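You operate a simulated robot arm through the tools that you are given. There is no shell and no other tool. Be economical: measure what you need, move in short steps, check, and stop when the job is done.

You are at the controls of a simulated robot arm. One attempt, no reset.

JOB
Check bar 26 and rack it by the grade shown.
Fine: switch the checker on and leave it on.

It is judged by the outcome, as a careful person would: the job done as asked, and still so three seconds after it is handed in. It fails if anything else is knocked over, pushed out of place, dropped, spilled or broken.

ROBOT AND FRAMES
A 6-joint arm with a two-finger parallel gripper, fixed in place. Base frame: the origin is at the foot of the arm, x ahead of it, y to its left, z up; the work surface is at about z = 0. Lengths are in m, angles in rad, forces in N, time in s.
With the tool pointing down near the work surface it reaches from about 0.14 to 0.58 m from the base axis. Its first joint turns from -1.152 to 1.152 rad. Payload 2.1 kg.
The tool frame sits at the grasp point between the pads (the TCP): z along the fingers, y along the line on which they close. The tips reach 0.03 m beyond it. Largest opening 0.094 m; finger width 0.028, thickness 0.01; the body of the gripper, 0.05 by 0.096 m, starts 0.055 m behind the TCP.
Orientation is that of the tool frame in the base frame, as a unit quaternion [w, x, y, z]. With the fingers straight down and closing along the base's y, the tool's x points along the base's -x, its y along +y and its z along -z.

CONTROLS
- The arm moves only by the tool arm_command. Its argument "targets" is a list of rows, each an object of numbers (a shift or turn left out is 0, a gripper value left out holds the last): "x", "y", "z": the shift along the tool's x, y, z in m; "ax", "ay", "az": the turn, a rotation vector about the tool's x, y, z in rad; "fingers": the opening, from 0 (shut) to 1 (fully open). In form: [{"x": .., "y": .., "z": .., "ax": .., "ay": .., "az": .., "fingers": ..}, ...]. A call has 1 to 12 rows; each row is the pose to reach, as a shift and turn from the pose commanded when the call began, along the tool's axes at that moment. Each row takes 0.2 s and may step no farther than 0.05 m and 0.15 rad from the row before; otherwise, or with a gripper value out of range, the whole call is refused. Where a pose cannot be reached the arm comes as near as it can. A force on the tool above 70 N (or 10 N above the force at the start of the call, whichever is more), or a blocked arm, ends the call early, and 0.2 s more pass. The fingers move at their own pace (about 0.072 m/s each) and stop on an object; they squeeze with about 34 N. The grip force told is the motor's: it shows also when the fingers shut on nothing. Time passes only in rows, and 0.2 s behind the last, so rows that repeat a pose let the fingers close. It gives the time, the measured TCP pose, the force on the tool (base axes), the opening and the grip force at its end, in the units of the frame above (readings bear some noise), with the torque about the TCP (base axes, N m) and any sound that the robot's microphone picked up.
- Cameras (640 x 400 px; columns grow to the right, rows downward): "scene" is fixed at [0.0561, -0.3651, 0.4943]; the picture's right is [0.79, -0.61, 0.00], its down [-0.30, -0.38, -0.88] and it looks along [0.54, 0.69, -0.48] (base axes); focal length 286 px, centre (320, 200). "wrist" rides on the gripper at [0.076, 0.014, -0.103] in the tool frame; the picture's right is [-0.18, 0.98, 0.00], its down [-0.75, -0.14, -0.64] and it looks along [-0.63, -0.12, 0.77] (tool axes); focal length 243 px, centre (320, 200). There is no depth. A picture from a camera that has moved, and an enlarged one, comes with that camera's place and axes in the base frame and with its lens.
- grab_frame(camera): a new picture of that camera. The clock stands still meanwhile.
- inspect(camera, box): a new picture of the part [left, top, right, bottom] of that camera's present view, enlarged. The clock stands still meanwhile.
- finish_job(): hands the job in; it is judged then, once.

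Work in short steps. Places have to be worked out from the pictures, the camera data and where the tool is seen: move nearer, look again, correct. Check each grasp and each placing, and mend what went wrong. You have 120 turns and 84 pictures in all, those below and enlarged ones among them. Open the gripper and draw the arm clear of the work before you hand the job in, unless the task says otherwise; then end with one line.

The tools are called as name(argument=value, ...) on one line, values as JSON. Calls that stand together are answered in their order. arm_command: Moves the arm, as the interface text tells. Its arguments: {"type":"object","properties":{"targets":{"type":"array"}},"required":["targets"]} The other tools are called the same way: grab_frame (camera) takes a picture; inspect (camera, box) takes an enlarged picture of a part of a camera's view; finish_job () hands the job in.

At the start:

```text
t: 0.0
tool_pos: [0.3824, -0.0206, 0.3299]
orientation: [0.002, -0.001, 1.0, 0.0]
contact_force: [-0.1, 0.1, -0.6]
wrist_torque: [0.0, 0.0, -0.02]
gripper_width: 0.0938
finger_force: 0.0
```

scene: 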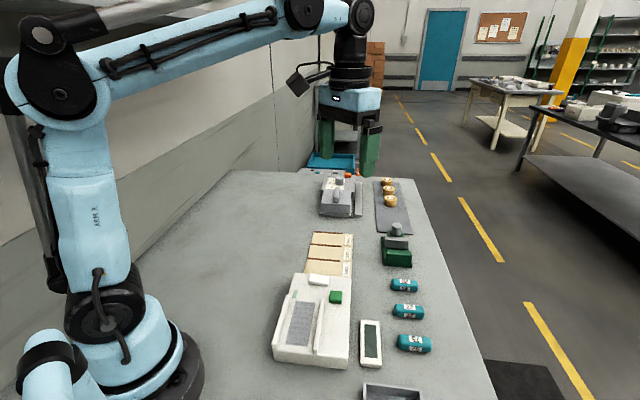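
wrist: 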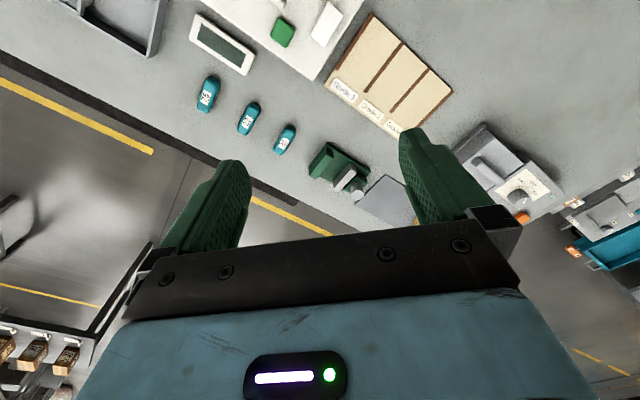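

I start by looking closer at the bars, the checker and the rack in the scene view.

inspect(camera="scene", box=[260, 220, 460, 400])

inspect(camera="wrist", box=[180, 0, 460, 190])

inspect(camera="scene", box=[280, 160, 440, 290])

```text
2.22 times, centred on (360, 310) of scene
camera zoom: at [0.0561, -0.3651, 0.4943], right [0.79, -0.61, 0.0], down [-0.3, -0.38, -0.88], along [0.54, 0.69, -0.48], focal length 635 px, centre (231, -44)
```

zoom: 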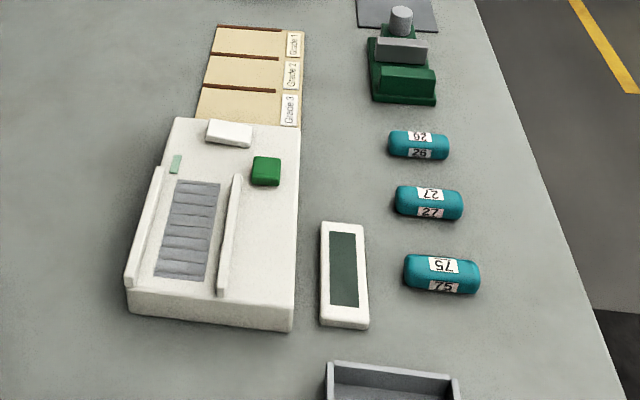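

```text
2.11 times, centred on (320, 95) of wrist
camera zoom: at [0.3055, -0.0072, 0.4312], right [0.18, 0.98, 0.0], down [0.75, -0.14, 0.64], along [0.63, -0.12, -0.76], focal length 511 px, centre (320, 421)
```

zoom: 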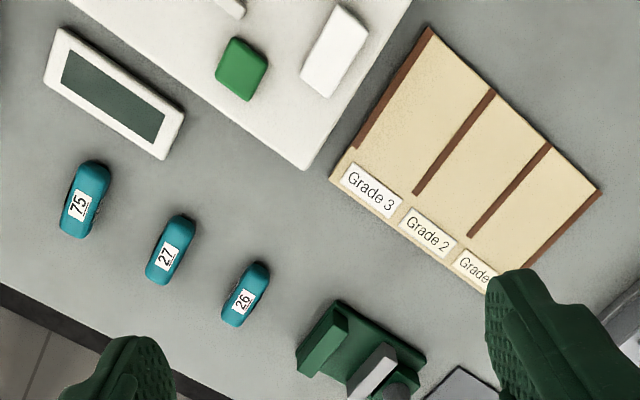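

```text
3.08 times, centred on (360, 225) of scene
camera zoom: at [0.0561, -0.3651, 0.4943], right [0.79, -0.61, 0.0], down [-0.3, -0.38, -0.88], along [0.54, 0.69, -0.48], focal length 879 px, centre (197, 123)
```

zoom: 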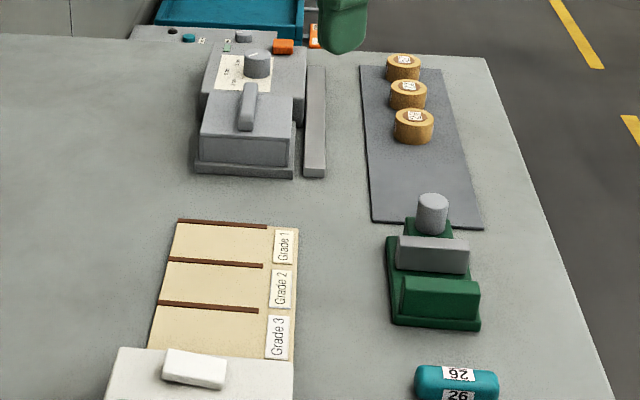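

The checker looks like the white device with the ribbed bed and green button, next to a separate dark display. I pull the tool back toward the base, over free air, so the wrist camera can see the device closely.

arm_command(targets=[{"x": 0.045}, {"x": 0.09}, {"x": 0.135}, {"x": 0.17}, {"x": 0.17}])

grab_frame(camera="wrist")

```text
t: 1.2
tool_pos: [0.2131, -0.0213, 0.3283]
orientation: [0.002, -0.001, 1.0, 0.0]
contact_force: [-0.5, 0.3, 0.1]
wrist_torque: [0.04, -0.01, 0.0]
gripper_width: 0.094
finger_force: 0.1
```

```text
78 pictures are left
camera wrist: at [0.1374, -0.0077, 0.43], right [0.18, 0.98, 0.0], down [0.75, -0.14, 0.64], along [0.63, -0.12, -0.76], focal length 243 px, centre (320, 200)
```

wrist: 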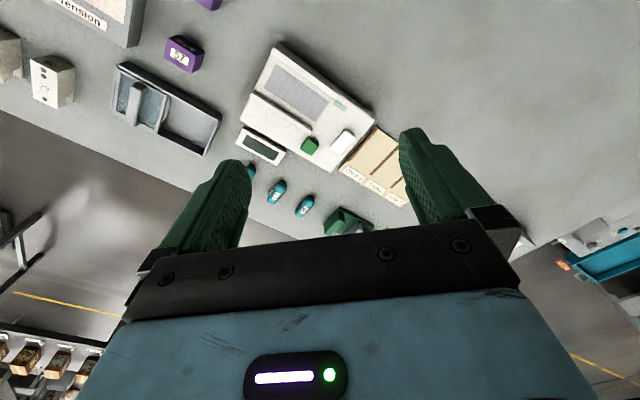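

inspect(camera="wrist", box=[230, 30, 420, 240])

inspect(camera="wrist", box=[0, 0, 250, 160])

```text
1.90 times, centred on (325, 135) of wrist
camera zoom: at [0.1374, -0.0077, 0.43], right [0.18, 0.98, 0.0], down [0.75, -0.14, 0.64], along [0.63, -0.12, -0.76], focal length 462 px, centre (310, 324)
```

zoom: 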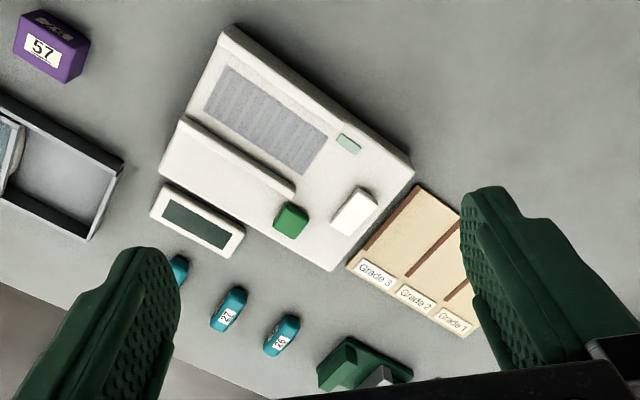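

```text
2.50 times, centred on (125, 80) of wrist
camera zoom: at [0.1374, -0.0077, 0.43], right [0.18, 0.98, 0.0], down [0.75, -0.14, 0.64], along [0.63, -0.12, -0.76], focal length 606 px, centre (808, 500)
```

zoom: 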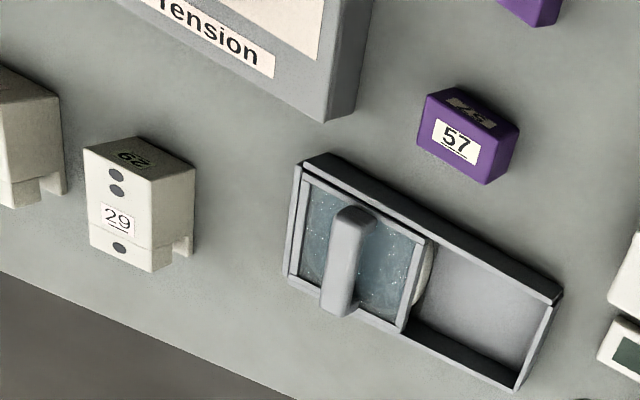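

I need closer views of the controls: the green button, the white block and the green fixture. I move forward and down a little, still well above everything.

arm_command(targets=[{"z": 0.045}, {"z": 0.09}, {"z": 0.13, "x": -0.0}, {"z": 0.13, "x": 0.0}])

grab_frame(camera="wrist")

inspect(camera="scene", box=[290, 225, 430, 315])

```text
t: 2.2
tool_pos: [0.2114, -0.0212, 0.1992]
orientation: [0.003, 0.0, 1.0, 0.0]
contact_force: [0.1, 0.1, 0.0]
wrist_torque: [-0.02, 0.0, 0.03]
gripper_width: 0.0941
finger_force: 0.1
```

```text
75 pictures are left
camera wrist: at [0.1349, -0.0077, 0.3004], right [0.18, 0.98, 0.0], down [0.75, -0.14, 0.64], along [0.63, -0.12, -0.76], focal length 243 px, centre (320, 200)
```

wrist: 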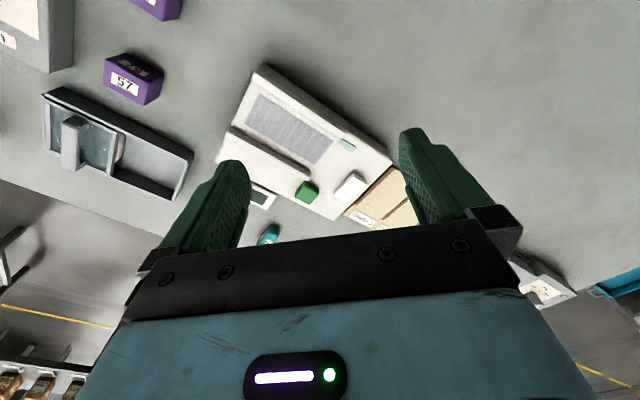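

```text
4.44 times, centred on (360, 270) of scene
camera zoom: at [0.0561, -0.3651, 0.4943], right [0.79, -0.61, 0.0], down [-0.3, -0.38, -0.88], along [0.54, 0.69, -0.48], focal length 1270 px, centre (142, -111)
```

zoom: 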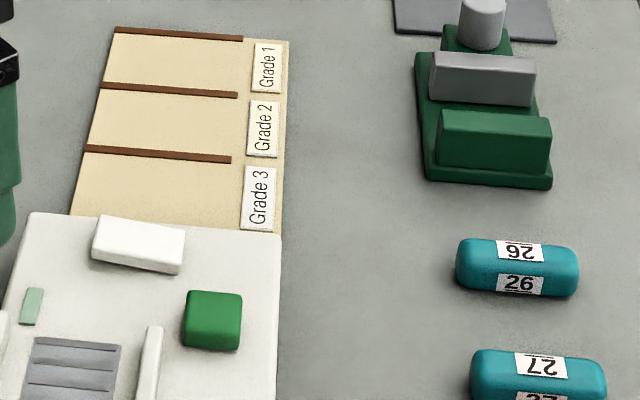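

inspect(camera="wrist", box=[210, 60, 410, 225])

```text
2.42 times, centred on (310, 142) of wrist
camera zoom: at [0.1349, -0.0077, 0.3004], right [0.18, 0.98, 0.0], down [0.75, -0.14, 0.64], along [0.63, -0.12, -0.76], focal length 588 px, centre (344, 339)
```

zoom: 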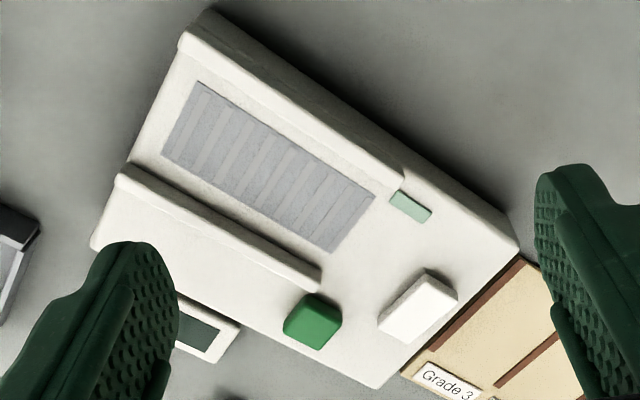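

I take the green button to be near (0.332, -0.061) with its top around z≈0.045. I move above it with the fingers closing, turning 45° to match the layout of the device and bars.

arm_command(targets=[{"x": -0.02, "y": -0.006, "az": 0.135, "fingers": 0}, {"x": -0.04, "y": -0.013, "az": 0.27}, {"x": -0.06, "y": -0.02, "az": 0.4}, {"x": -0.08, "y": -0.027, "az": 0.535}, {"x": -0.1, "y": -0.034, "az": 0.67}, {"x": -0.121, "y": -0.04, "az": 0.785}, {"x": -0.121, "y": -0.04, "z": 0.04, "az": 0.785}, {"x": -0.121, "y": -0.04, "z": 0.07, "az": 0.785}, {"x": -0.121, "y": -0.04, "z": 0.07, "az": 0.785}])

grab_frame(camera="wrist")

inspect(camera="scene", box=[260, 220, 460, 400])

```text
t: 4.2
tool_pos: [0.3332, -0.0615, 0.128]
orientation: [0.001, 0.384, 0.923, 0.0]
contact_force: [0.1, 0.1, -0.2]
wrist_torque: [0.0, -0.01, 0.01]
gripper_width: 0.0
finger_force: 32.7
```

```text
72 pictures are left
camera wrist: at [0.2892, 0.0024, 0.2298], right [0.82, 0.57, 0.0], down [0.43, -0.63, 0.64], along [0.37, -0.53, -0.77], focal length 243 px, centre (320, 200)
```

wrist: 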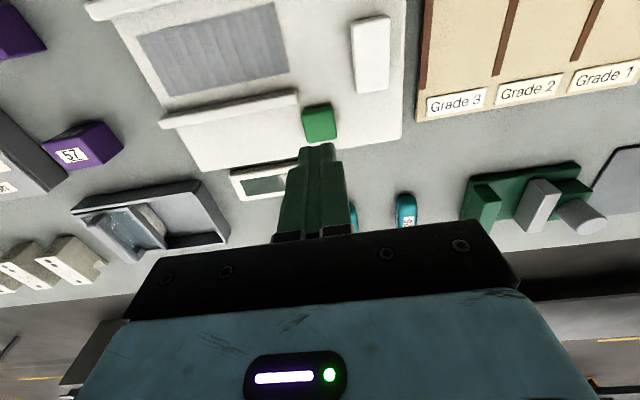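

```text
2.22 times, centred on (360, 310) of scene
camera zoom: at [0.0561, -0.3651, 0.4943], right [0.79, -0.61, 0.0], down [-0.3, -0.38, -0.88], along [0.54, 0.69, -0.48], focal length 635 px, centre (231, -44)
```

zoom: 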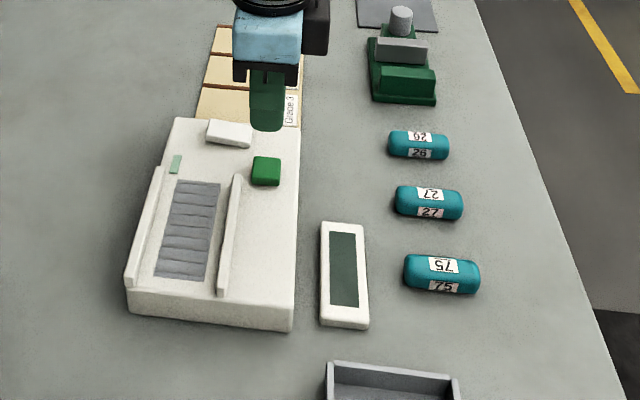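

The tip sits just past the button in y, so I correct by about 4 mm and lower to just above the button to check.

arm_command(targets=[{"x": 0.004, "y": 0.001, "z": 0.02}, {"x": 0.004, "y": 0.001, "z": 0.037}, {"x": 0.004, "y": 0.001, "z": 0.037}])

inspect(camera="scene", box=[290, 240, 390, 320])

inspect(camera="wrist", box=[220, 60, 420, 200])

```text
t: 5.0
tool_pos: [0.3317, -0.0573, 0.0895]
orientation: [0.001, 0.382, 0.924, 0.0]
contact_force: [0.4, 0.1, 0.2]
wrist_torque: [-0.02, 0.01, -0.02]
gripper_width: 0.0
finger_force: 33.5
```

```text
5.00 times, centred on (340, 280) of scene
camera zoom: at [0.0561, -0.3651, 0.4943], right [0.79, -0.61, 0.0], down [-0.3, -0.38, -0.88], along [0.54, 0.69, -0.48], focal length 1429 px, centre (220, -200)
```

zoom: 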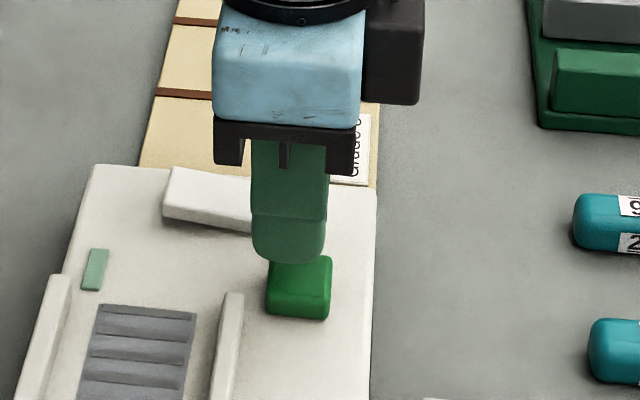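

```text
2.86 times, centred on (320, 130) of wrist
camera zoom: at [0.2878, 0.0061, 0.1925], right [0.82, 0.57, 0.0], down [0.43, -0.63, 0.64], along [0.37, -0.53, -0.77], focal length 693 px, centre (320, 400)
```

zoom: 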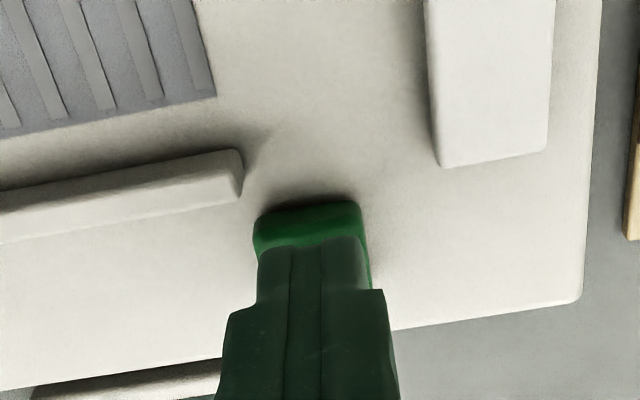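

Well aligned over the button. I press slowly in small steps.

arm_command(targets=[{"z": 0.005}, {"z": 0.01}, {"z": 0.014}, {"z": 0.017}, {"z": 0.02}, {"z": 0.02}])

inspect(camera="scene", box=[260, 220, 460, 400])

```text
t: 6.4
tool_pos: [0.3302, -0.0566, 0.0719]
orientation: [0.001, 0.382, 0.924, 0.0]
contact_force: [-0.4, 1.2, 12.1]
wrist_torque: [0.04, -0.02, 0.01]
gripper_width: 0.0
finger_force: 32.9
heard: click
```

```text
2.22 times, centred on (360, 310) of scene
camera zoom: at [0.056, -0.3651, 0.4944], right [0.79, -0.61, 0.0], down [-0.3, -0.38, -0.88], along [0.54, 0.69, -0.48], focal length 635 px, centre (231, -44)
```

zoom: 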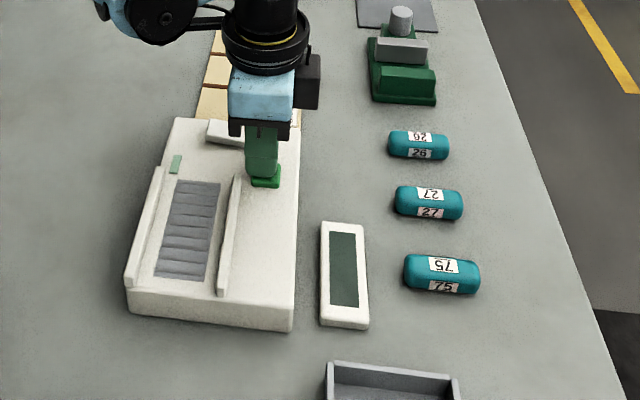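

It clicked. I lift off and look at the lamp and the display.

arm_command(targets=[{"z": -0.03}, {"z": -0.07}, {"z": -0.11}, {"z": -0.11}])

inspect(camera="scene", box=[260, 240, 400, 380])

grab_frame(camera="wrist")

```text
t: 7.4
tool_pos: [0.3315, -0.0596, 0.1817]
orientation: [0.001, 0.382, 0.924, 0.001]
contact_force: [-0.3, 0.3, -0.5]
wrist_torque: [-0.03, -0.02, 0.01]
gripper_width: 0.0
finger_force: 32.9
```

```text
2.86 times, centred on (330, 310) of scene
camera zoom: at [0.0561, -0.3651, 0.4943], right [0.79, -0.61, 0.0], down [-0.3, -0.38, -0.88], along [0.54, 0.69, -0.48], focal length 816 px, centre (291, -114)
```

zoom: 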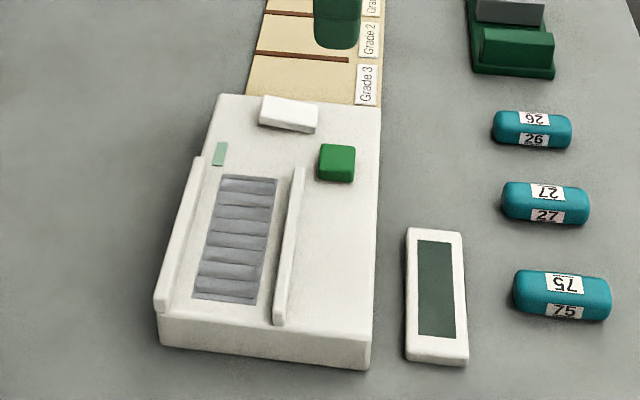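

```text
66 pictures are left
camera wrist: at [0.2876, 0.0034, 0.2838], right [0.82, 0.57, 0.0], down [0.43, -0.63, 0.64], along [0.37, -0.53, -0.77], focal length 243 px, centre (320, 200)
```

wrist: 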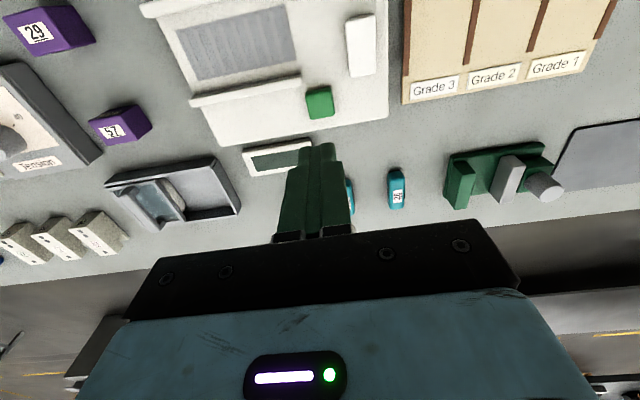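

The display is still blank. I look closer at the lamp, the block and the screen.

inspect(camera="scene", box=[295, 265, 365, 315])

inspect(camera="wrist", box=[180, 0, 400, 180])

```text
8.00 times, centred on (330, 290) of scene
camera zoom: at [0.0561, -0.3651, 0.4943], right [0.79, -0.61, 0.0], down [-0.3, -0.38, -0.88], along [0.54, 0.69, -0.48], focal length 2286 px, centre (240, -520)
```

zoom: 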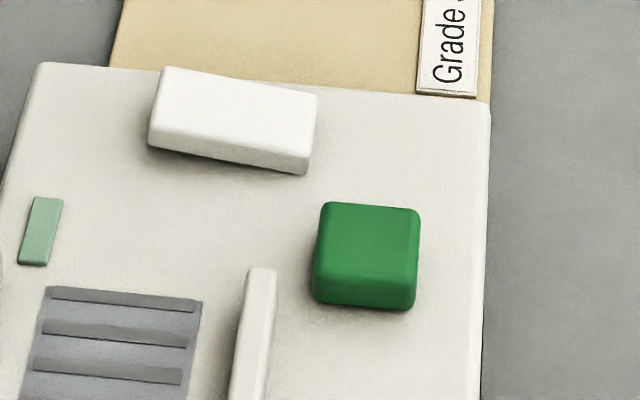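

```text
2.22 times, centred on (290, 90) of wrist
camera zoom: at [0.2876, 0.0034, 0.2838], right [0.82, 0.57, 0.0], down [0.43, -0.63, 0.64], along [0.37, -0.53, -0.77], focal length 539 px, centre (387, 444)
```

zoom: 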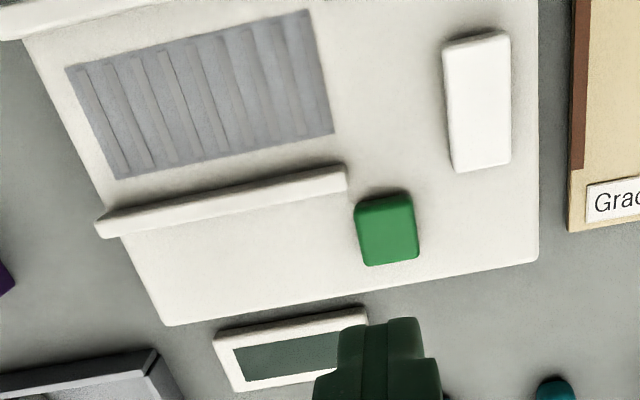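

The white block is tilted, with its far-left end raised, so it is a rocker, most likely the power switch. The green button seems to be the measuring button. I move the closed tip above the raised end, about (0.323, 0.011).

arm_command(targets=[{"x": 0.028, "y": 0.022}, {"x": 0.056, "y": 0.044}, {"x": 0.056, "y": 0.044, "z": 0.045}, {"x": 0.056, "y": 0.044, "z": 0.085}, {"x": 0.056, "y": 0.044, "z": 0.085}])

inspect(camera="scene", box=[280, 230, 380, 310])

inspect(camera="wrist", box=[220, 60, 420, 200])

```text
t: 8.6
tool_pos: [0.3237, 0.0136, 0.0968]
orientation: [0.001, 0.381, 0.924, 0.002]
contact_force: [0.4, 0.4, 0.1]
wrist_torque: [0.02, -0.01, 0.0]
gripper_width: 0.0
finger_force: 33.0
```

```text
5.00 times, centred on (330, 270) of scene
camera zoom: at [0.0561, -0.3651, 0.4943], right [0.79, -0.61, 0.0], down [-0.3, -0.38, -0.88], along [0.54, 0.69, -0.48], focal length 1429 px, centre (270, -150)
```

zoom: 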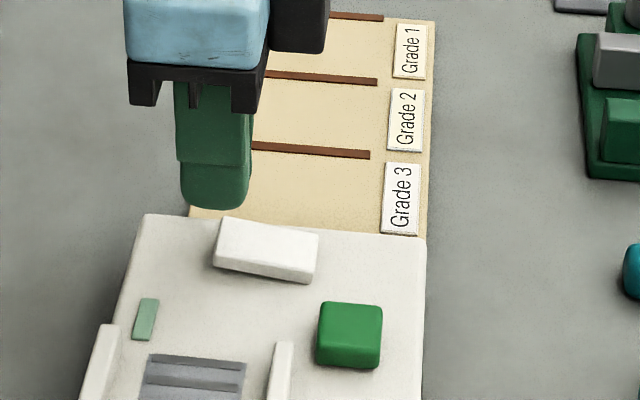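

```text
2.86 times, centred on (320, 130) of wrist
camera zoom: at [0.2793, 0.0772, 0.1991], right [0.82, 0.57, 0.0], down [0.43, -0.63, 0.64], along [0.37, -0.53, -0.77], focal length 693 px, centre (320, 400)
```

zoom: 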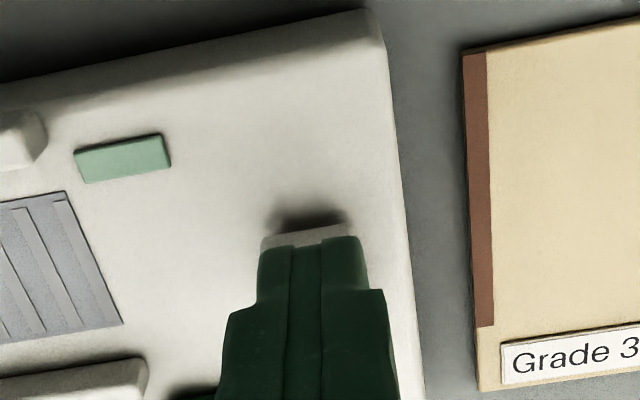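

Tip is above the raised end at z≈0.067. I press down in small steps, watching the force.

arm_command(targets=[{"z": 0.006}, {"z": 0.012}, {"z": 0.016}, {"z": 0.02}, {"z": 0.023}, {"z": 0.026}, {"z": 0.026}])

inspect(camera="scene", box=[260, 230, 400, 370])

```text
t: 9.9
tool_pos: [0.3232, 0.0133, 0.0747]
orientation: [-0.001, 0.383, 0.924, 0.0]
contact_force: [-2.2, 0.0, 17.6]
wrist_torque: [-0.17, -0.13, -0.04]
gripper_width: 0.0
finger_force: 33.3
stopped in row 6: the force on the tool passed its limit at 90 N (the readings are from after the stop); the commanded pose is now the measured one
```

```text
2.86 times, centred on (330, 300) of scene
camera zoom: at [0.056, -0.3651, 0.4944], right [0.79, -0.61, 0.0], down [-0.3, -0.38, -0.88], along [0.54, 0.69, -0.48], focal length 816 px, centre (291, -86)
```

zoom: 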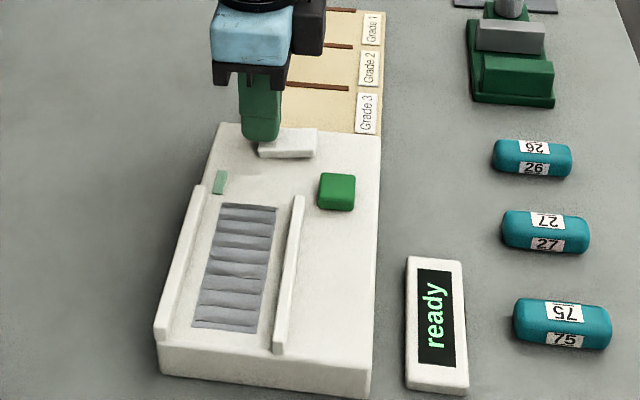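

The rocker flipped and the display shows "ready". I lift clear and travel to above bar 26 near (0.497, -0.109), half-opening the fingers so they stay clear of bar 27.

arm_command(targets=[{"z": -0.04}, {"z": -0.08}, {"z": -0.1, "x": -0.04, "y": 0.007}, {"z": -0.1, "x": -0.085, "y": 0.015}, {"z": -0.1, "x": -0.13, "y": 0.023}, {"z": -0.1, "x": -0.175, "y": 0.031}, {"z": -0.1, "x": -0.208, "y": 0.037, "fingers": 0.5}, {"z": -0.08, "x": -0.208, "y": 0.037}, {"z": -0.08, "x": -0.208, "y": 0.037}])

grab_frame(camera="wrist")

grab_frame(camera="scene")

```text
t: 11.9
tool_pos: [0.4967, -0.1057, 0.1542]
orientation: [-0.001, 0.381, 0.924, 0.0]
contact_force: [-0.8, -0.3, -0.7]
wrist_torque: [-0.01, -0.03, -0.01]
gripper_width: 0.0469
finger_force: 0.1
```

```text
60 pictures are left
camera wrist: at [0.4539, -0.0421, 0.257], right [0.82, 0.57, 0.0], down [0.43, -0.63, 0.64], along [0.36, -0.53, -0.77], focal length 243 px, centre (320, 200)
```

wrist: 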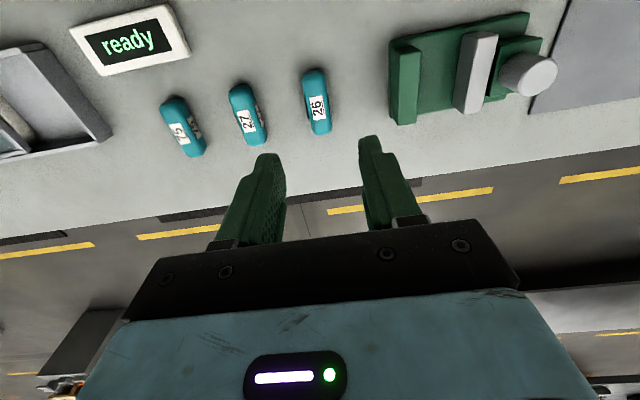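

```text
59 pictures are left
```

scene: 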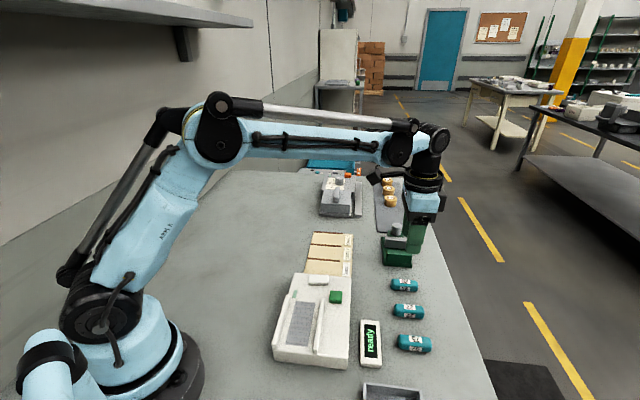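

Bar 26 is about 0.06 m long, at (0.497, -0.109) with its axis near -51°. I turn 0.1 rad more and drop to an intermediate height to check.

arm_command(targets=[{"x": -0.002, "y": -0.002, "z": 0.03, "az": 0.1}, {"x": -0.002, "y": -0.002, "z": 0.07, "az": 0.1}, {"x": -0.002, "y": -0.002, "z": 0.07, "az": 0.1}])

inspect(camera="wrist", box=[220, 60, 420, 200])

inspect(camera="scene", box=[360, 220, 460, 320])

```text
t: 12.7
tool_pos: [0.496, -0.1093, 0.0838]
orientation: [-0.001, 0.428, 0.904, 0.0]
contact_force: [0.0, 0.5, -0.1]
wrist_torque: [-0.01, 0.03, 0.02]
gripper_width: 0.047
finger_force: 0.0
```

```text
2.86 times, centred on (320, 130) of wrist
camera zoom: at [0.4592, -0.0417, 0.1864], right [0.88, 0.48, 0.0], down [0.37, -0.67, 0.64], along [0.31, -0.56, -0.77], focal length 693 px, centre (320, 400)
```

zoom: 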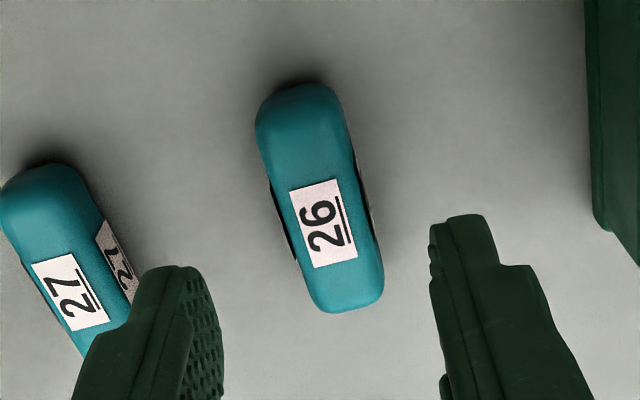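

```text
4.00 times, centred on (410, 270) of scene
camera zoom: at [0.0561, -0.3651, 0.4943], right [0.79, -0.61, 0.0], down [-0.3, -0.38, -0.88], along [0.54, 0.69, -0.48], focal length 1143 px, centre (-40, -80)
```

zoom: 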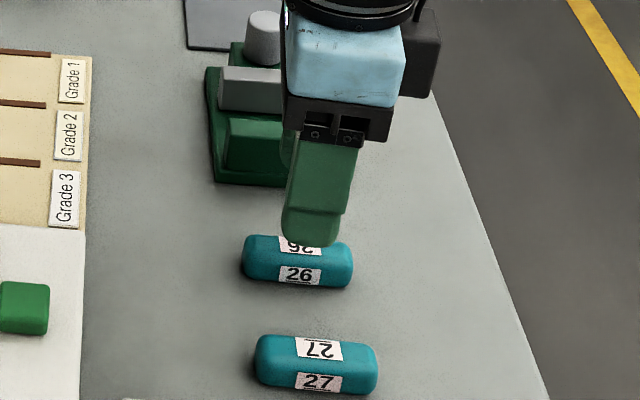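

Orientation matches (-50.7° against -50°) and the bar is centred between the fingers. I descend so the tips are about 5 mm above the table and close.

arm_command(targets=[{"z": 0.025, "x": 0.001}, {"z": 0.048, "x": 0.001}, {"z": 0.048, "x": 0.001}, {"z": 0.048, "x": 0.001, "fingers": 0.1}, {"z": 0.048, "x": 0.001, "fingers": 0.1}, {"z": 0.048, "x": 0.001, "fingers": 0.1}])

```text
t: 14.1
tool_pos: [0.4966, -0.107, 0.0358]
orientation: [-0.001, 0.428, 0.904, 0.0]
contact_force: [-0.6, 0.5, 0.1]
wrist_torque: [-0.02, -0.01, 0.0]
gripper_width: 0.0204
finger_force: 34.0
```

Gripped (0.0204 m wide bar). I lift and carry it toward the checker bed, then look at the bed's geometry.

arm_command(targets=[{"z": -0.04}, {"z": -0.08}, {"z": -0.12}, {"z": -0.15}, {"z": -0.15}])

grab_frame(camera="scene")

```text
t: 15.3
tool_pos: [0.4958, -0.1079, 0.1869]
orientation: [0.0, 0.428, 0.904, 0.0]
contact_force: [0.4, 0.6, -0.5]
wrist_torque: [0.04, 0.01, 0.05]
gripper_width: 0.0209
finger_force: 34.4
```

```text
56 pictures are left
```

scene: 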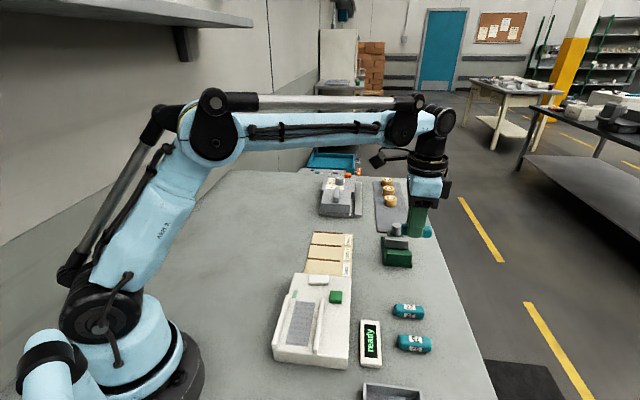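

The bar is held firmly. I carry it at height to above the checker bed.

arm_command(targets=[{"x": 0.032, "y": -0.0245}, {"x": 0.064, "y": -0.049}, {"x": 0.096, "y": -0.0735}, {"x": 0.128, "y": -0.098}, {"x": 0.16, "y": -0.1225}, {"x": 0.1916, "y": -0.147}, {"x": 0.1916, "y": -0.147}])

grab_frame(camera="wrist")

inspect(camera="scene", box=[250, 240, 400, 380])

```text
t: 16.9
tool_pos: [0.261, -0.0527, 0.1871]
orientation: [-0.001, 0.428, 0.904, 0.0]
contact_force: [-0.3, -0.2, -1.0]
wrist_torque: [-0.02, 0.01, 0.01]
gripper_width: 0.0209
finger_force: 34.0
```

```text
55 pictures are left
camera wrist: at [0.2245, 0.0144, 0.2897], right [0.88, 0.48, 0.0], down [0.37, -0.67, 0.64], along [0.31, -0.56, -0.77], focal length 243 px, centre (320, 200)
```

wrist: 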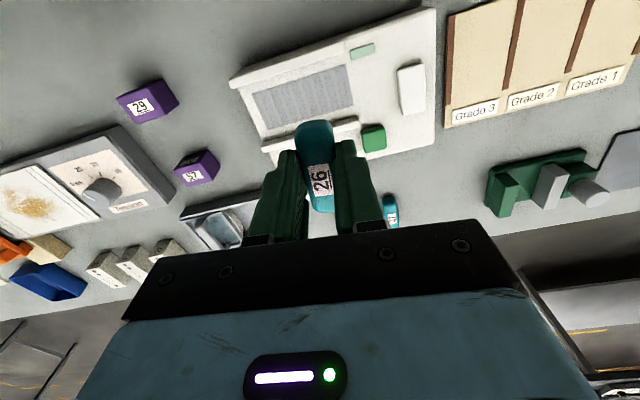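

```text
2.86 times, centred on (325, 310) of scene
camera zoom: at [0.0561, -0.3651, 0.4943], right [0.79, -0.61, 0.0], down [-0.3, -0.38, -0.88], along [0.54, 0.69, -0.48], focal length 816 px, centre (306, -114)
```

zoom: 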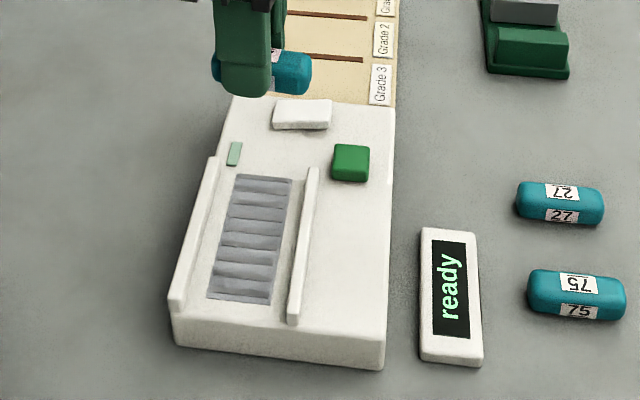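

inspect(camera="wrist", box=[220, 0, 450, 150])

inspect(camera="scene", box=[265, 270, 345, 370])

```text
2.67 times, centred on (335, 75) of wrist
camera zoom: at [0.2245, 0.0144, 0.2897], right [0.88, 0.48, 0.0], down [0.37, -0.67, 0.64], along [0.31, -0.56, -0.77], focal length 647 px, centre (280, 533)
```

zoom: 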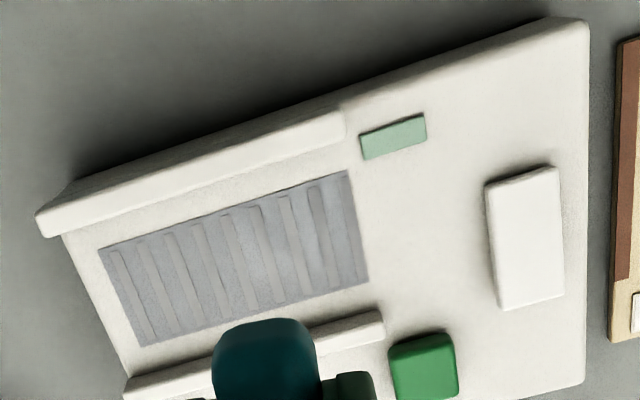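

```text
4.00 times, centred on (305, 320) of scene
camera zoom: at [0.0561, -0.3651, 0.4943], right [0.79, -0.61, 0.0], down [-0.3, -0.38, -0.88], along [0.54, 0.69, -0.48], focal length 1143 px, centre (380, -280)
```

zoom: 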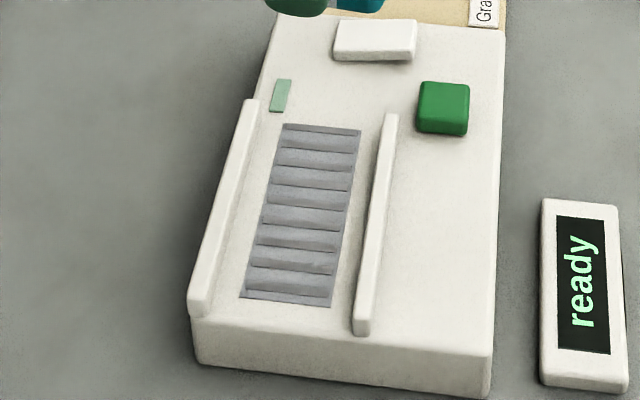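

The gap between rails is about 0.06 m, too tight for the bar crosswise, so it must lie along the bed. The bed is centred near (0.248, -0.063), its axis is 45° and its surface is z≈0.039. I turn the bar to 45° while centring over the bed.

arm_command(targets=[{"az": -0.14, "y": -0.002}, {"az": -0.28, "y": -0.004}, {"az": -0.42, "y": -0.006}, {"az": -0.56, "y": -0.008}, {"az": -0.7, "y": -0.01}, {"az": -0.84, "y": -0.012}, {"az": -0.98, "y": -0.014}, {"az": -1.12, "y": -0.0166}, {"az": -1.26, "y": -0.0166}, {"az": -1.4, "y": -0.0166}, {"az": -1.54, "y": -0.0166}, {"az": -1.67, "y": -0.0166}])

arm_command(targets=[{"z": 0.04}, {"z": 0.075}, {"z": 0.075}])

inspect(camera="scene", box=[255, 255, 385, 375])

inspect(camera="wrist", box=[200, 40, 440, 220])

```text
t: 19.5
tool_pos: [0.2486, -0.064, 0.1882]
orientation: [-0.001, -0.384, 0.923, 0.0]
contact_force: [0.6, -1.1, -0.5]
wrist_torque: [-0.01, 0.0, -0.01]
gripper_width: 0.0208
finger_force: 33.8
```

```text
t: 20.3
tool_pos: [0.2469, -0.0643, 0.1122]
orientation: [0.0, -0.383, 0.924, 0.001]
contact_force: [0.3, 0.6, -0.8]
wrist_torque: [-0.02, 0.01, -0.02]
gripper_width: 0.0208
finger_force: 34.0
```

```text
3.33 times, centred on (320, 315) of scene
camera zoom: at [0.0561, -0.3651, 0.4943], right [0.79, -0.61, 0.0], down [-0.3, -0.38, -0.88], along [0.54, 0.69, -0.48], focal length 952 px, centre (320, -183)
```

zoom: 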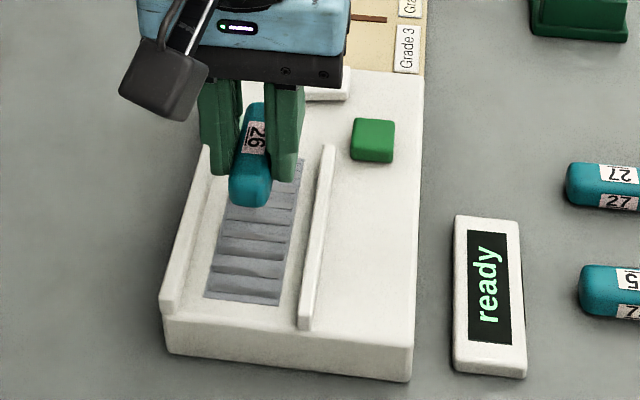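

```text
2.22 times, centred on (320, 130) of wrist
camera zoom: at [0.1837, -0.1095, 0.2146], right [-0.56, 0.83, 0.0], down [0.63, 0.43, 0.64], along [0.53, 0.36, -0.77], focal length 539 px, centre (320, 356)
```

zoom: 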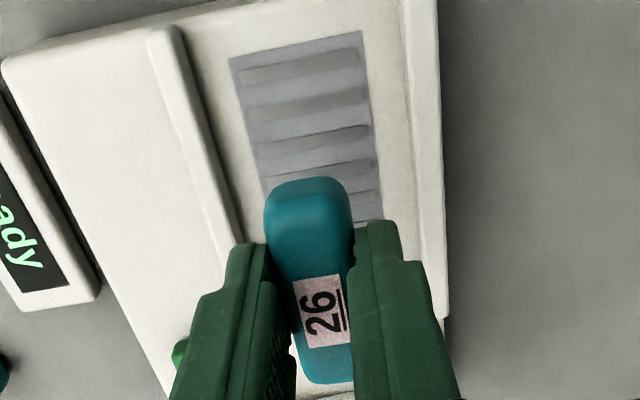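

Aligned over the bed. I lower gently to contact.

arm_command(targets=[{"z": 0.02}, {"z": 0.03}, {"z": 0.034}, {"z": 0.034}])

inspect(camera="scene", box=[255, 255, 385, 375])

inspect(camera="wrist", box=[200, 40, 440, 220])

```text
t: 21.3
tool_pos: [0.2464, -0.0634, 0.0775]
orientation: [0.0, -0.382, 0.924, 0.001]
contact_force: [0.8, 0.0, -0.1]
wrist_torque: [0.02, 0.0, -0.04]
gripper_width: 0.0206
finger_force: 33.7
```

```text
3.33 times, centred on (320, 315) of scene
camera zoom: at [0.0561, -0.3651, 0.4943], right [0.79, -0.61, 0.0], down [-0.3, -0.38, -0.88], along [0.54, 0.69, -0.48], focal length 952 px, centre (320, -183)
```

zoom: 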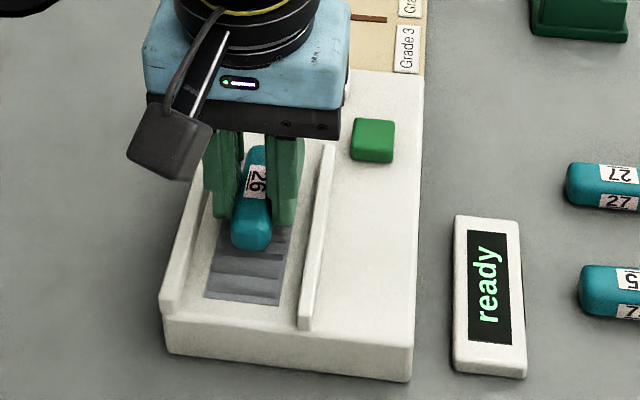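

```text
2.22 times, centred on (320, 130) of wrist
camera zoom: at [0.1836, -0.1089, 0.1802], right [-0.56, 0.83, 0.0], down [0.63, 0.43, 0.64], along [0.53, 0.36, -0.77], focal length 539 px, centre (320, 356)
```

zoom: 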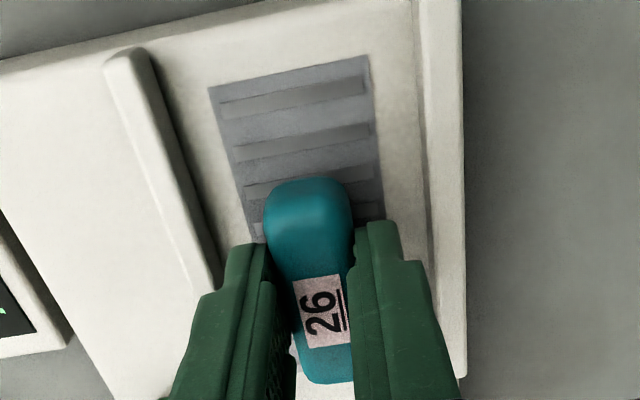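

arm_command(targets=[{"z": 0.002}, {"z": 0.004}, {"z": 0.004}])

```text
t: 22.1
tool_pos: [0.2481, -0.0655, 0.0728]
orientation: [0.0, -0.382, 0.924, 0.001]
contact_force: [0.1, 0.9, -0.9]
wrist_torque: [0.03, 0.0, 0.04]
gripper_width: 0.0205
finger_force: 33.9
```

arm_command(targets=[{"z": 0.0015}, {"z": 0.003}, {"z": 0.003}])

```text
t: 22.9
tool_pos: [0.2464, -0.0653, 0.0702]
orientation: [0.0, -0.383, 0.924, 0.0]
contact_force: [0.5, 0.0, -0.5]
wrist_torque: [0.01, 0.06, 0.01]
gripper_width: 0.0208
finger_force: 34.0
```

No contact yet; I keep lowering in 1.5 mm steps.

arm_command(targets=[{"z": 0.0015}, {"z": 0.003}, {"z": 0.003}])

inspect(camera="scene", box=[270, 270, 350, 345])

```text
t: 23.7
tool_pos: [0.2465, -0.0652, 0.0688]
orientation: [0.0, -0.383, 0.924, 0.001]
contact_force: [-5.1, 1.5, 24.2]
wrist_torque: [0.03, 0.2, 0.01]
gripper_width: 0.0207
finger_force: 34.0
```

```text
5.33 times, centred on (310, 308) of scene
camera zoom: at [0.056, -0.3651, 0.4944], right [0.79, -0.61, 0.0], down [-0.3, -0.38, -0.88], along [0.54, 0.69, -0.48], focal length 1524 px, centre (373, -373)
```

zoom: 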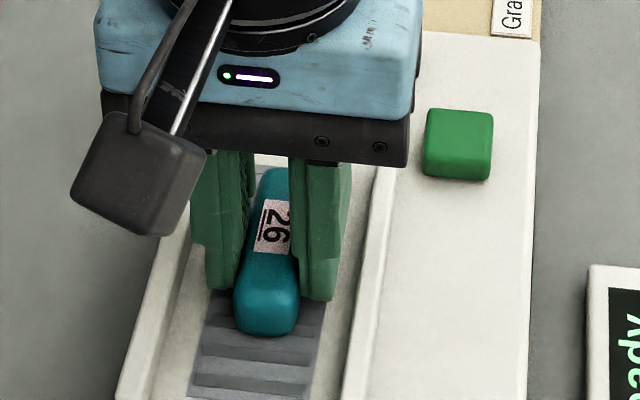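

Contact with the bed. I ease up 1 mm, open only partway (rails nearby), and lift straight.

arm_command(targets=[{"z": -0.001}, {"z": -0.001, "fingers": 0.36}, {"z": -0.001, "fingers": 0.36}, {"z": -0.02}, {"z": -0.06}, {"z": -0.1}, {"z": -0.12}, {"z": -0.12}])

inspect(camera="scene", box=[255, 240, 395, 375])

grab_frame(camera="wrist")

```text
t: 25.5
tool_pos: [0.2483, -0.0665, 0.1876]
orientation: [-0.001, -0.383, 0.924, 0.001]
contact_force: [0.0, 0.1, 0.1]
wrist_torque: [0.0, 0.01, 0.03]
gripper_width: 0.0338
finger_force: 0.0
```

```text
2.96 times, centred on (325, 308) of scene
camera zoom: at [0.0561, -0.3651, 0.4943], right [0.79, -0.61, 0.0], down [-0.3, -0.38, -0.88], along [0.54, 0.69, -0.48], focal length 847 px, centre (305, -118)
```

zoom: 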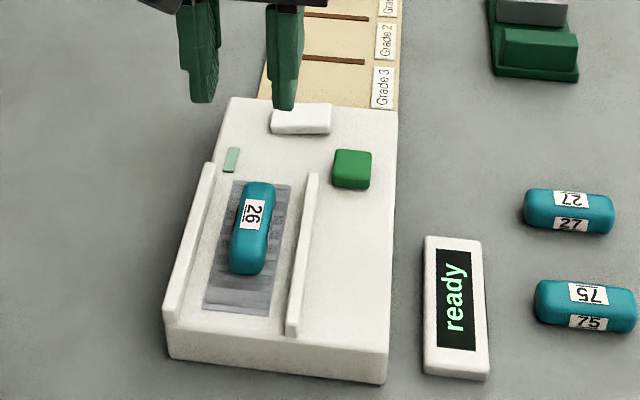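

```text
45 pictures are left
camera wrist: at [0.1849, -0.1095, 0.29], right [-0.56, 0.83, 0.0], down [0.63, 0.43, 0.64], along [0.53, 0.36, -0.77], focal length 243 px, centre (320, 200)
```

wrist: 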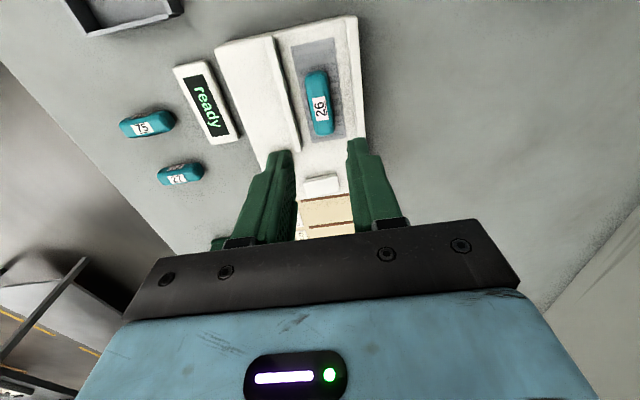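

Bar 26 rests on the bed, display still "ready". I close the fingers and go to the green button to measure, biased 2–3 mm away from the rail end.

arm_command(targets=[{"x": -0.022, "y": -0.018, "fingers": 0}, {"x": -0.044, "y": -0.036}, {"x": -0.067, "y": -0.0527}, {"x": -0.067, "y": -0.0527, "z": 0.04}, {"x": -0.067, "y": -0.0527, "z": 0.08}, {"x": -0.067, "y": -0.0527, "z": 0.1}, {"x": -0.067, "y": -0.0527, "z": 0.1}])

inspect(camera="scene", box=[290, 240, 390, 320])

```text
t: 27.1
tool_pos: [0.3331, -0.0552, 0.0887]
orientation: [0.0, -0.382, 0.924, 0.001]
contact_force: [0.9, -0.2, -0.1]
wrist_torque: [0.0, 0.0, 0.01]
gripper_width: 0.0
finger_force: 33.2
```

```text
5.00 times, centred on (340, 280) of scene
camera zoom: at [0.0561, -0.3651, 0.4943], right [0.79, -0.61, 0.0], down [-0.3, -0.38, -0.88], along [0.54, 0.69, -0.48], focal length 1429 px, centre (220, -200)
```

zoom: 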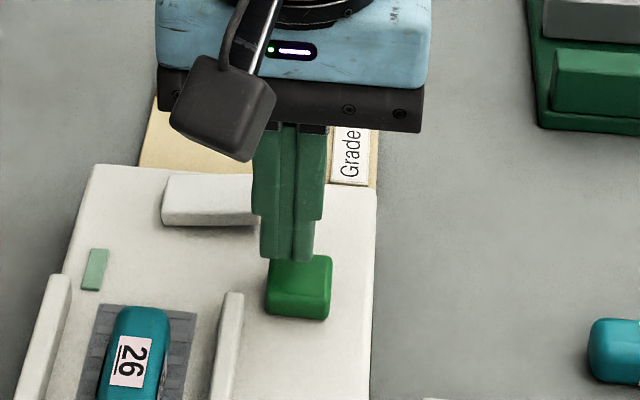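

Aligned over the button as before. I press.

arm_command(targets=[{"z": 0.005}, {"z": 0.01}, {"z": 0.014}, {"z": 0.017}, {"z": 0.0195}, {"z": 0.0195}])

arm_command(targets=[{"z": -0.03}, {"z": -0.07}, {"z": -0.11}, {"z": -0.11}])

inspect(camera="scene", box=[255, 240, 395, 375])

```text
t: 28.5
tool_pos: [0.3322, -0.0545, 0.0695]
orientation: [0.0, -0.383, 0.924, 0.001]
contact_force: [-0.8, 2.0, 27.4]
wrist_torque: [0.02, 0.07, -0.04]
gripper_width: 0.0
finger_force: 33.6
heard: click
```

```text
t: 29.5
tool_pos: [0.3318, -0.0552, 0.1813]
orientation: [-0.001, -0.382, 0.924, 0.001]
contact_force: [0.5, -1.3, 0.1]
wrist_torque: [0.01, -0.02, 0.01]
gripper_width: 0.0
finger_force: 33.1
```

```text
2.96 times, centred on (325, 308) of scene
camera zoom: at [0.0561, -0.3651, 0.4943], right [0.79, -0.61, 0.0], down [-0.3, -0.38, -0.88], along [0.54, 0.69, -0.48], focal length 847 px, centre (305, -118)
```

zoom: 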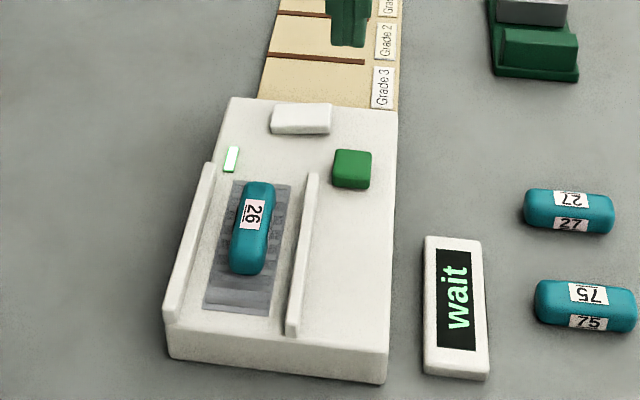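

Display says "wait" and the lamp is lit. I let time pass without moving.

arm_command(targets=[{}, {}, {}, {}, {}, {}, {}, {}, {}, {}])

inspect(camera="scene", box=[255, 240, 395, 375])

```text
t: 31.7
tool_pos: [0.3324, -0.0557, 0.1813]
orientation: [-0.001, -0.382, 0.924, 0.0]
contact_force: [0.6, 0.7, -0.3]
wrist_torque: [0.01, 0.01, -0.01]
gripper_width: 0.0
finger_force: 33.1
```

```text
2.96 times, centred on (325, 308) of scene
camera zoom: at [0.0561, -0.3651, 0.4943], right [0.79, -0.61, 0.0], down [-0.3, -0.38, -0.88], along [0.54, 0.69, -0.48], focal length 847 px, centre (305, -118)
```

zoom: 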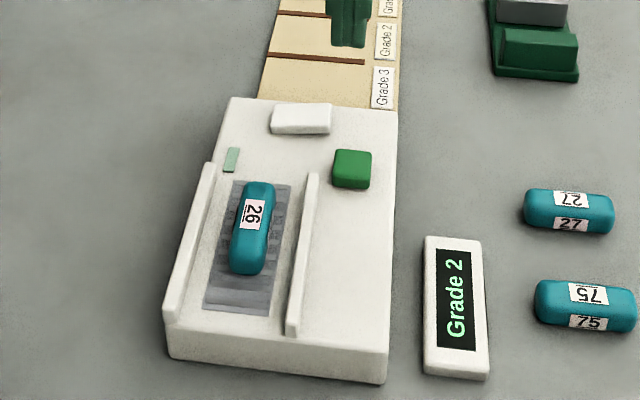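

Grade 2, measurement finished. I return above the bar with fingers partly open and check alignment.

arm_command(targets=[{"x": 0.022, "y": 0.018}, {"x": 0.044, "y": 0.036}, {"x": 0.067, "y": 0.0527, "fingers": 0.4}, {"x": 0.067, "y": 0.0527, "z": 0.03}, {"x": 0.067, "y": 0.0527, "z": 0.065}, {"x": 0.067, "y": 0.0527, "z": 0.065}])

inspect(camera="wrist", box=[200, 40, 440, 220])

```text
t: 33.1
tool_pos: [0.2467, -0.0645, 0.1127]
orientation: [0.0, -0.382, 0.924, 0.001]
contact_force: [0.5, -0.1, -0.7]
wrist_torque: [-0.02, 0.0, -0.02]
gripper_width: 0.0377
finger_force: 0.1
```

```text
2.22 times, centred on (320, 130) of wrist
camera zoom: at [0.184, -0.1083, 0.2156], right [-0.56, 0.83, 0.0], down [0.63, 0.43, 0.64], along [0.53, 0.36, -0.77], focal length 539 px, centre (320, 356)
```

zoom: 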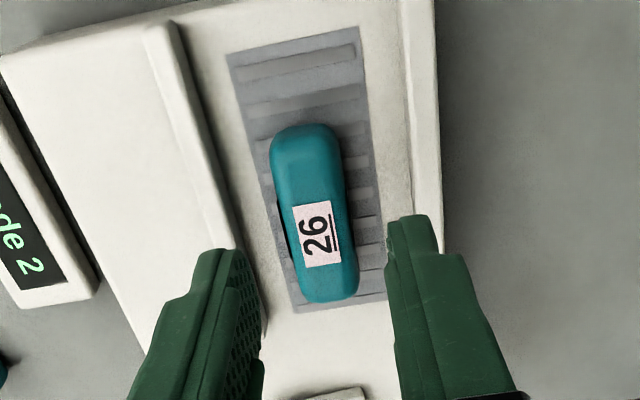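

Bar is centred within about 2 mm; I apply small corrections, narrow the opening slightly for rail clearance, descend and grip.

arm_command(targets=[{"x": -0.003, "y": -0.002, "az": 0.04, "z": 0.01, "fingers": 0.33}, {"x": -0.003, "y": -0.002, "az": 0.04, "z": 0.03}, {"x": -0.003, "y": -0.002, "az": 0.04, "z": 0.0415}, {"x": -0.003, "y": -0.002, "az": 0.04, "z": 0.0415, "fingers": 0.1}, {"x": -0.003, "y": -0.002, "az": 0.04, "z": 0.0415, "fingers": 0.1}, {"x": -0.003, "y": -0.002, "az": 0.04, "z": 0.0415, "fingers": 0.1}])

```text
t: 34.5
tool_pos: [0.2526, -0.064, 0.0735]
orientation: [0.0, -0.364, 0.931, 0.001]
contact_force: [0.8, -1.0, 3.7]
wrist_torque: [-0.02, -0.02, -0.02]
gripper_width: 0.0207
finger_force: 34.0
```

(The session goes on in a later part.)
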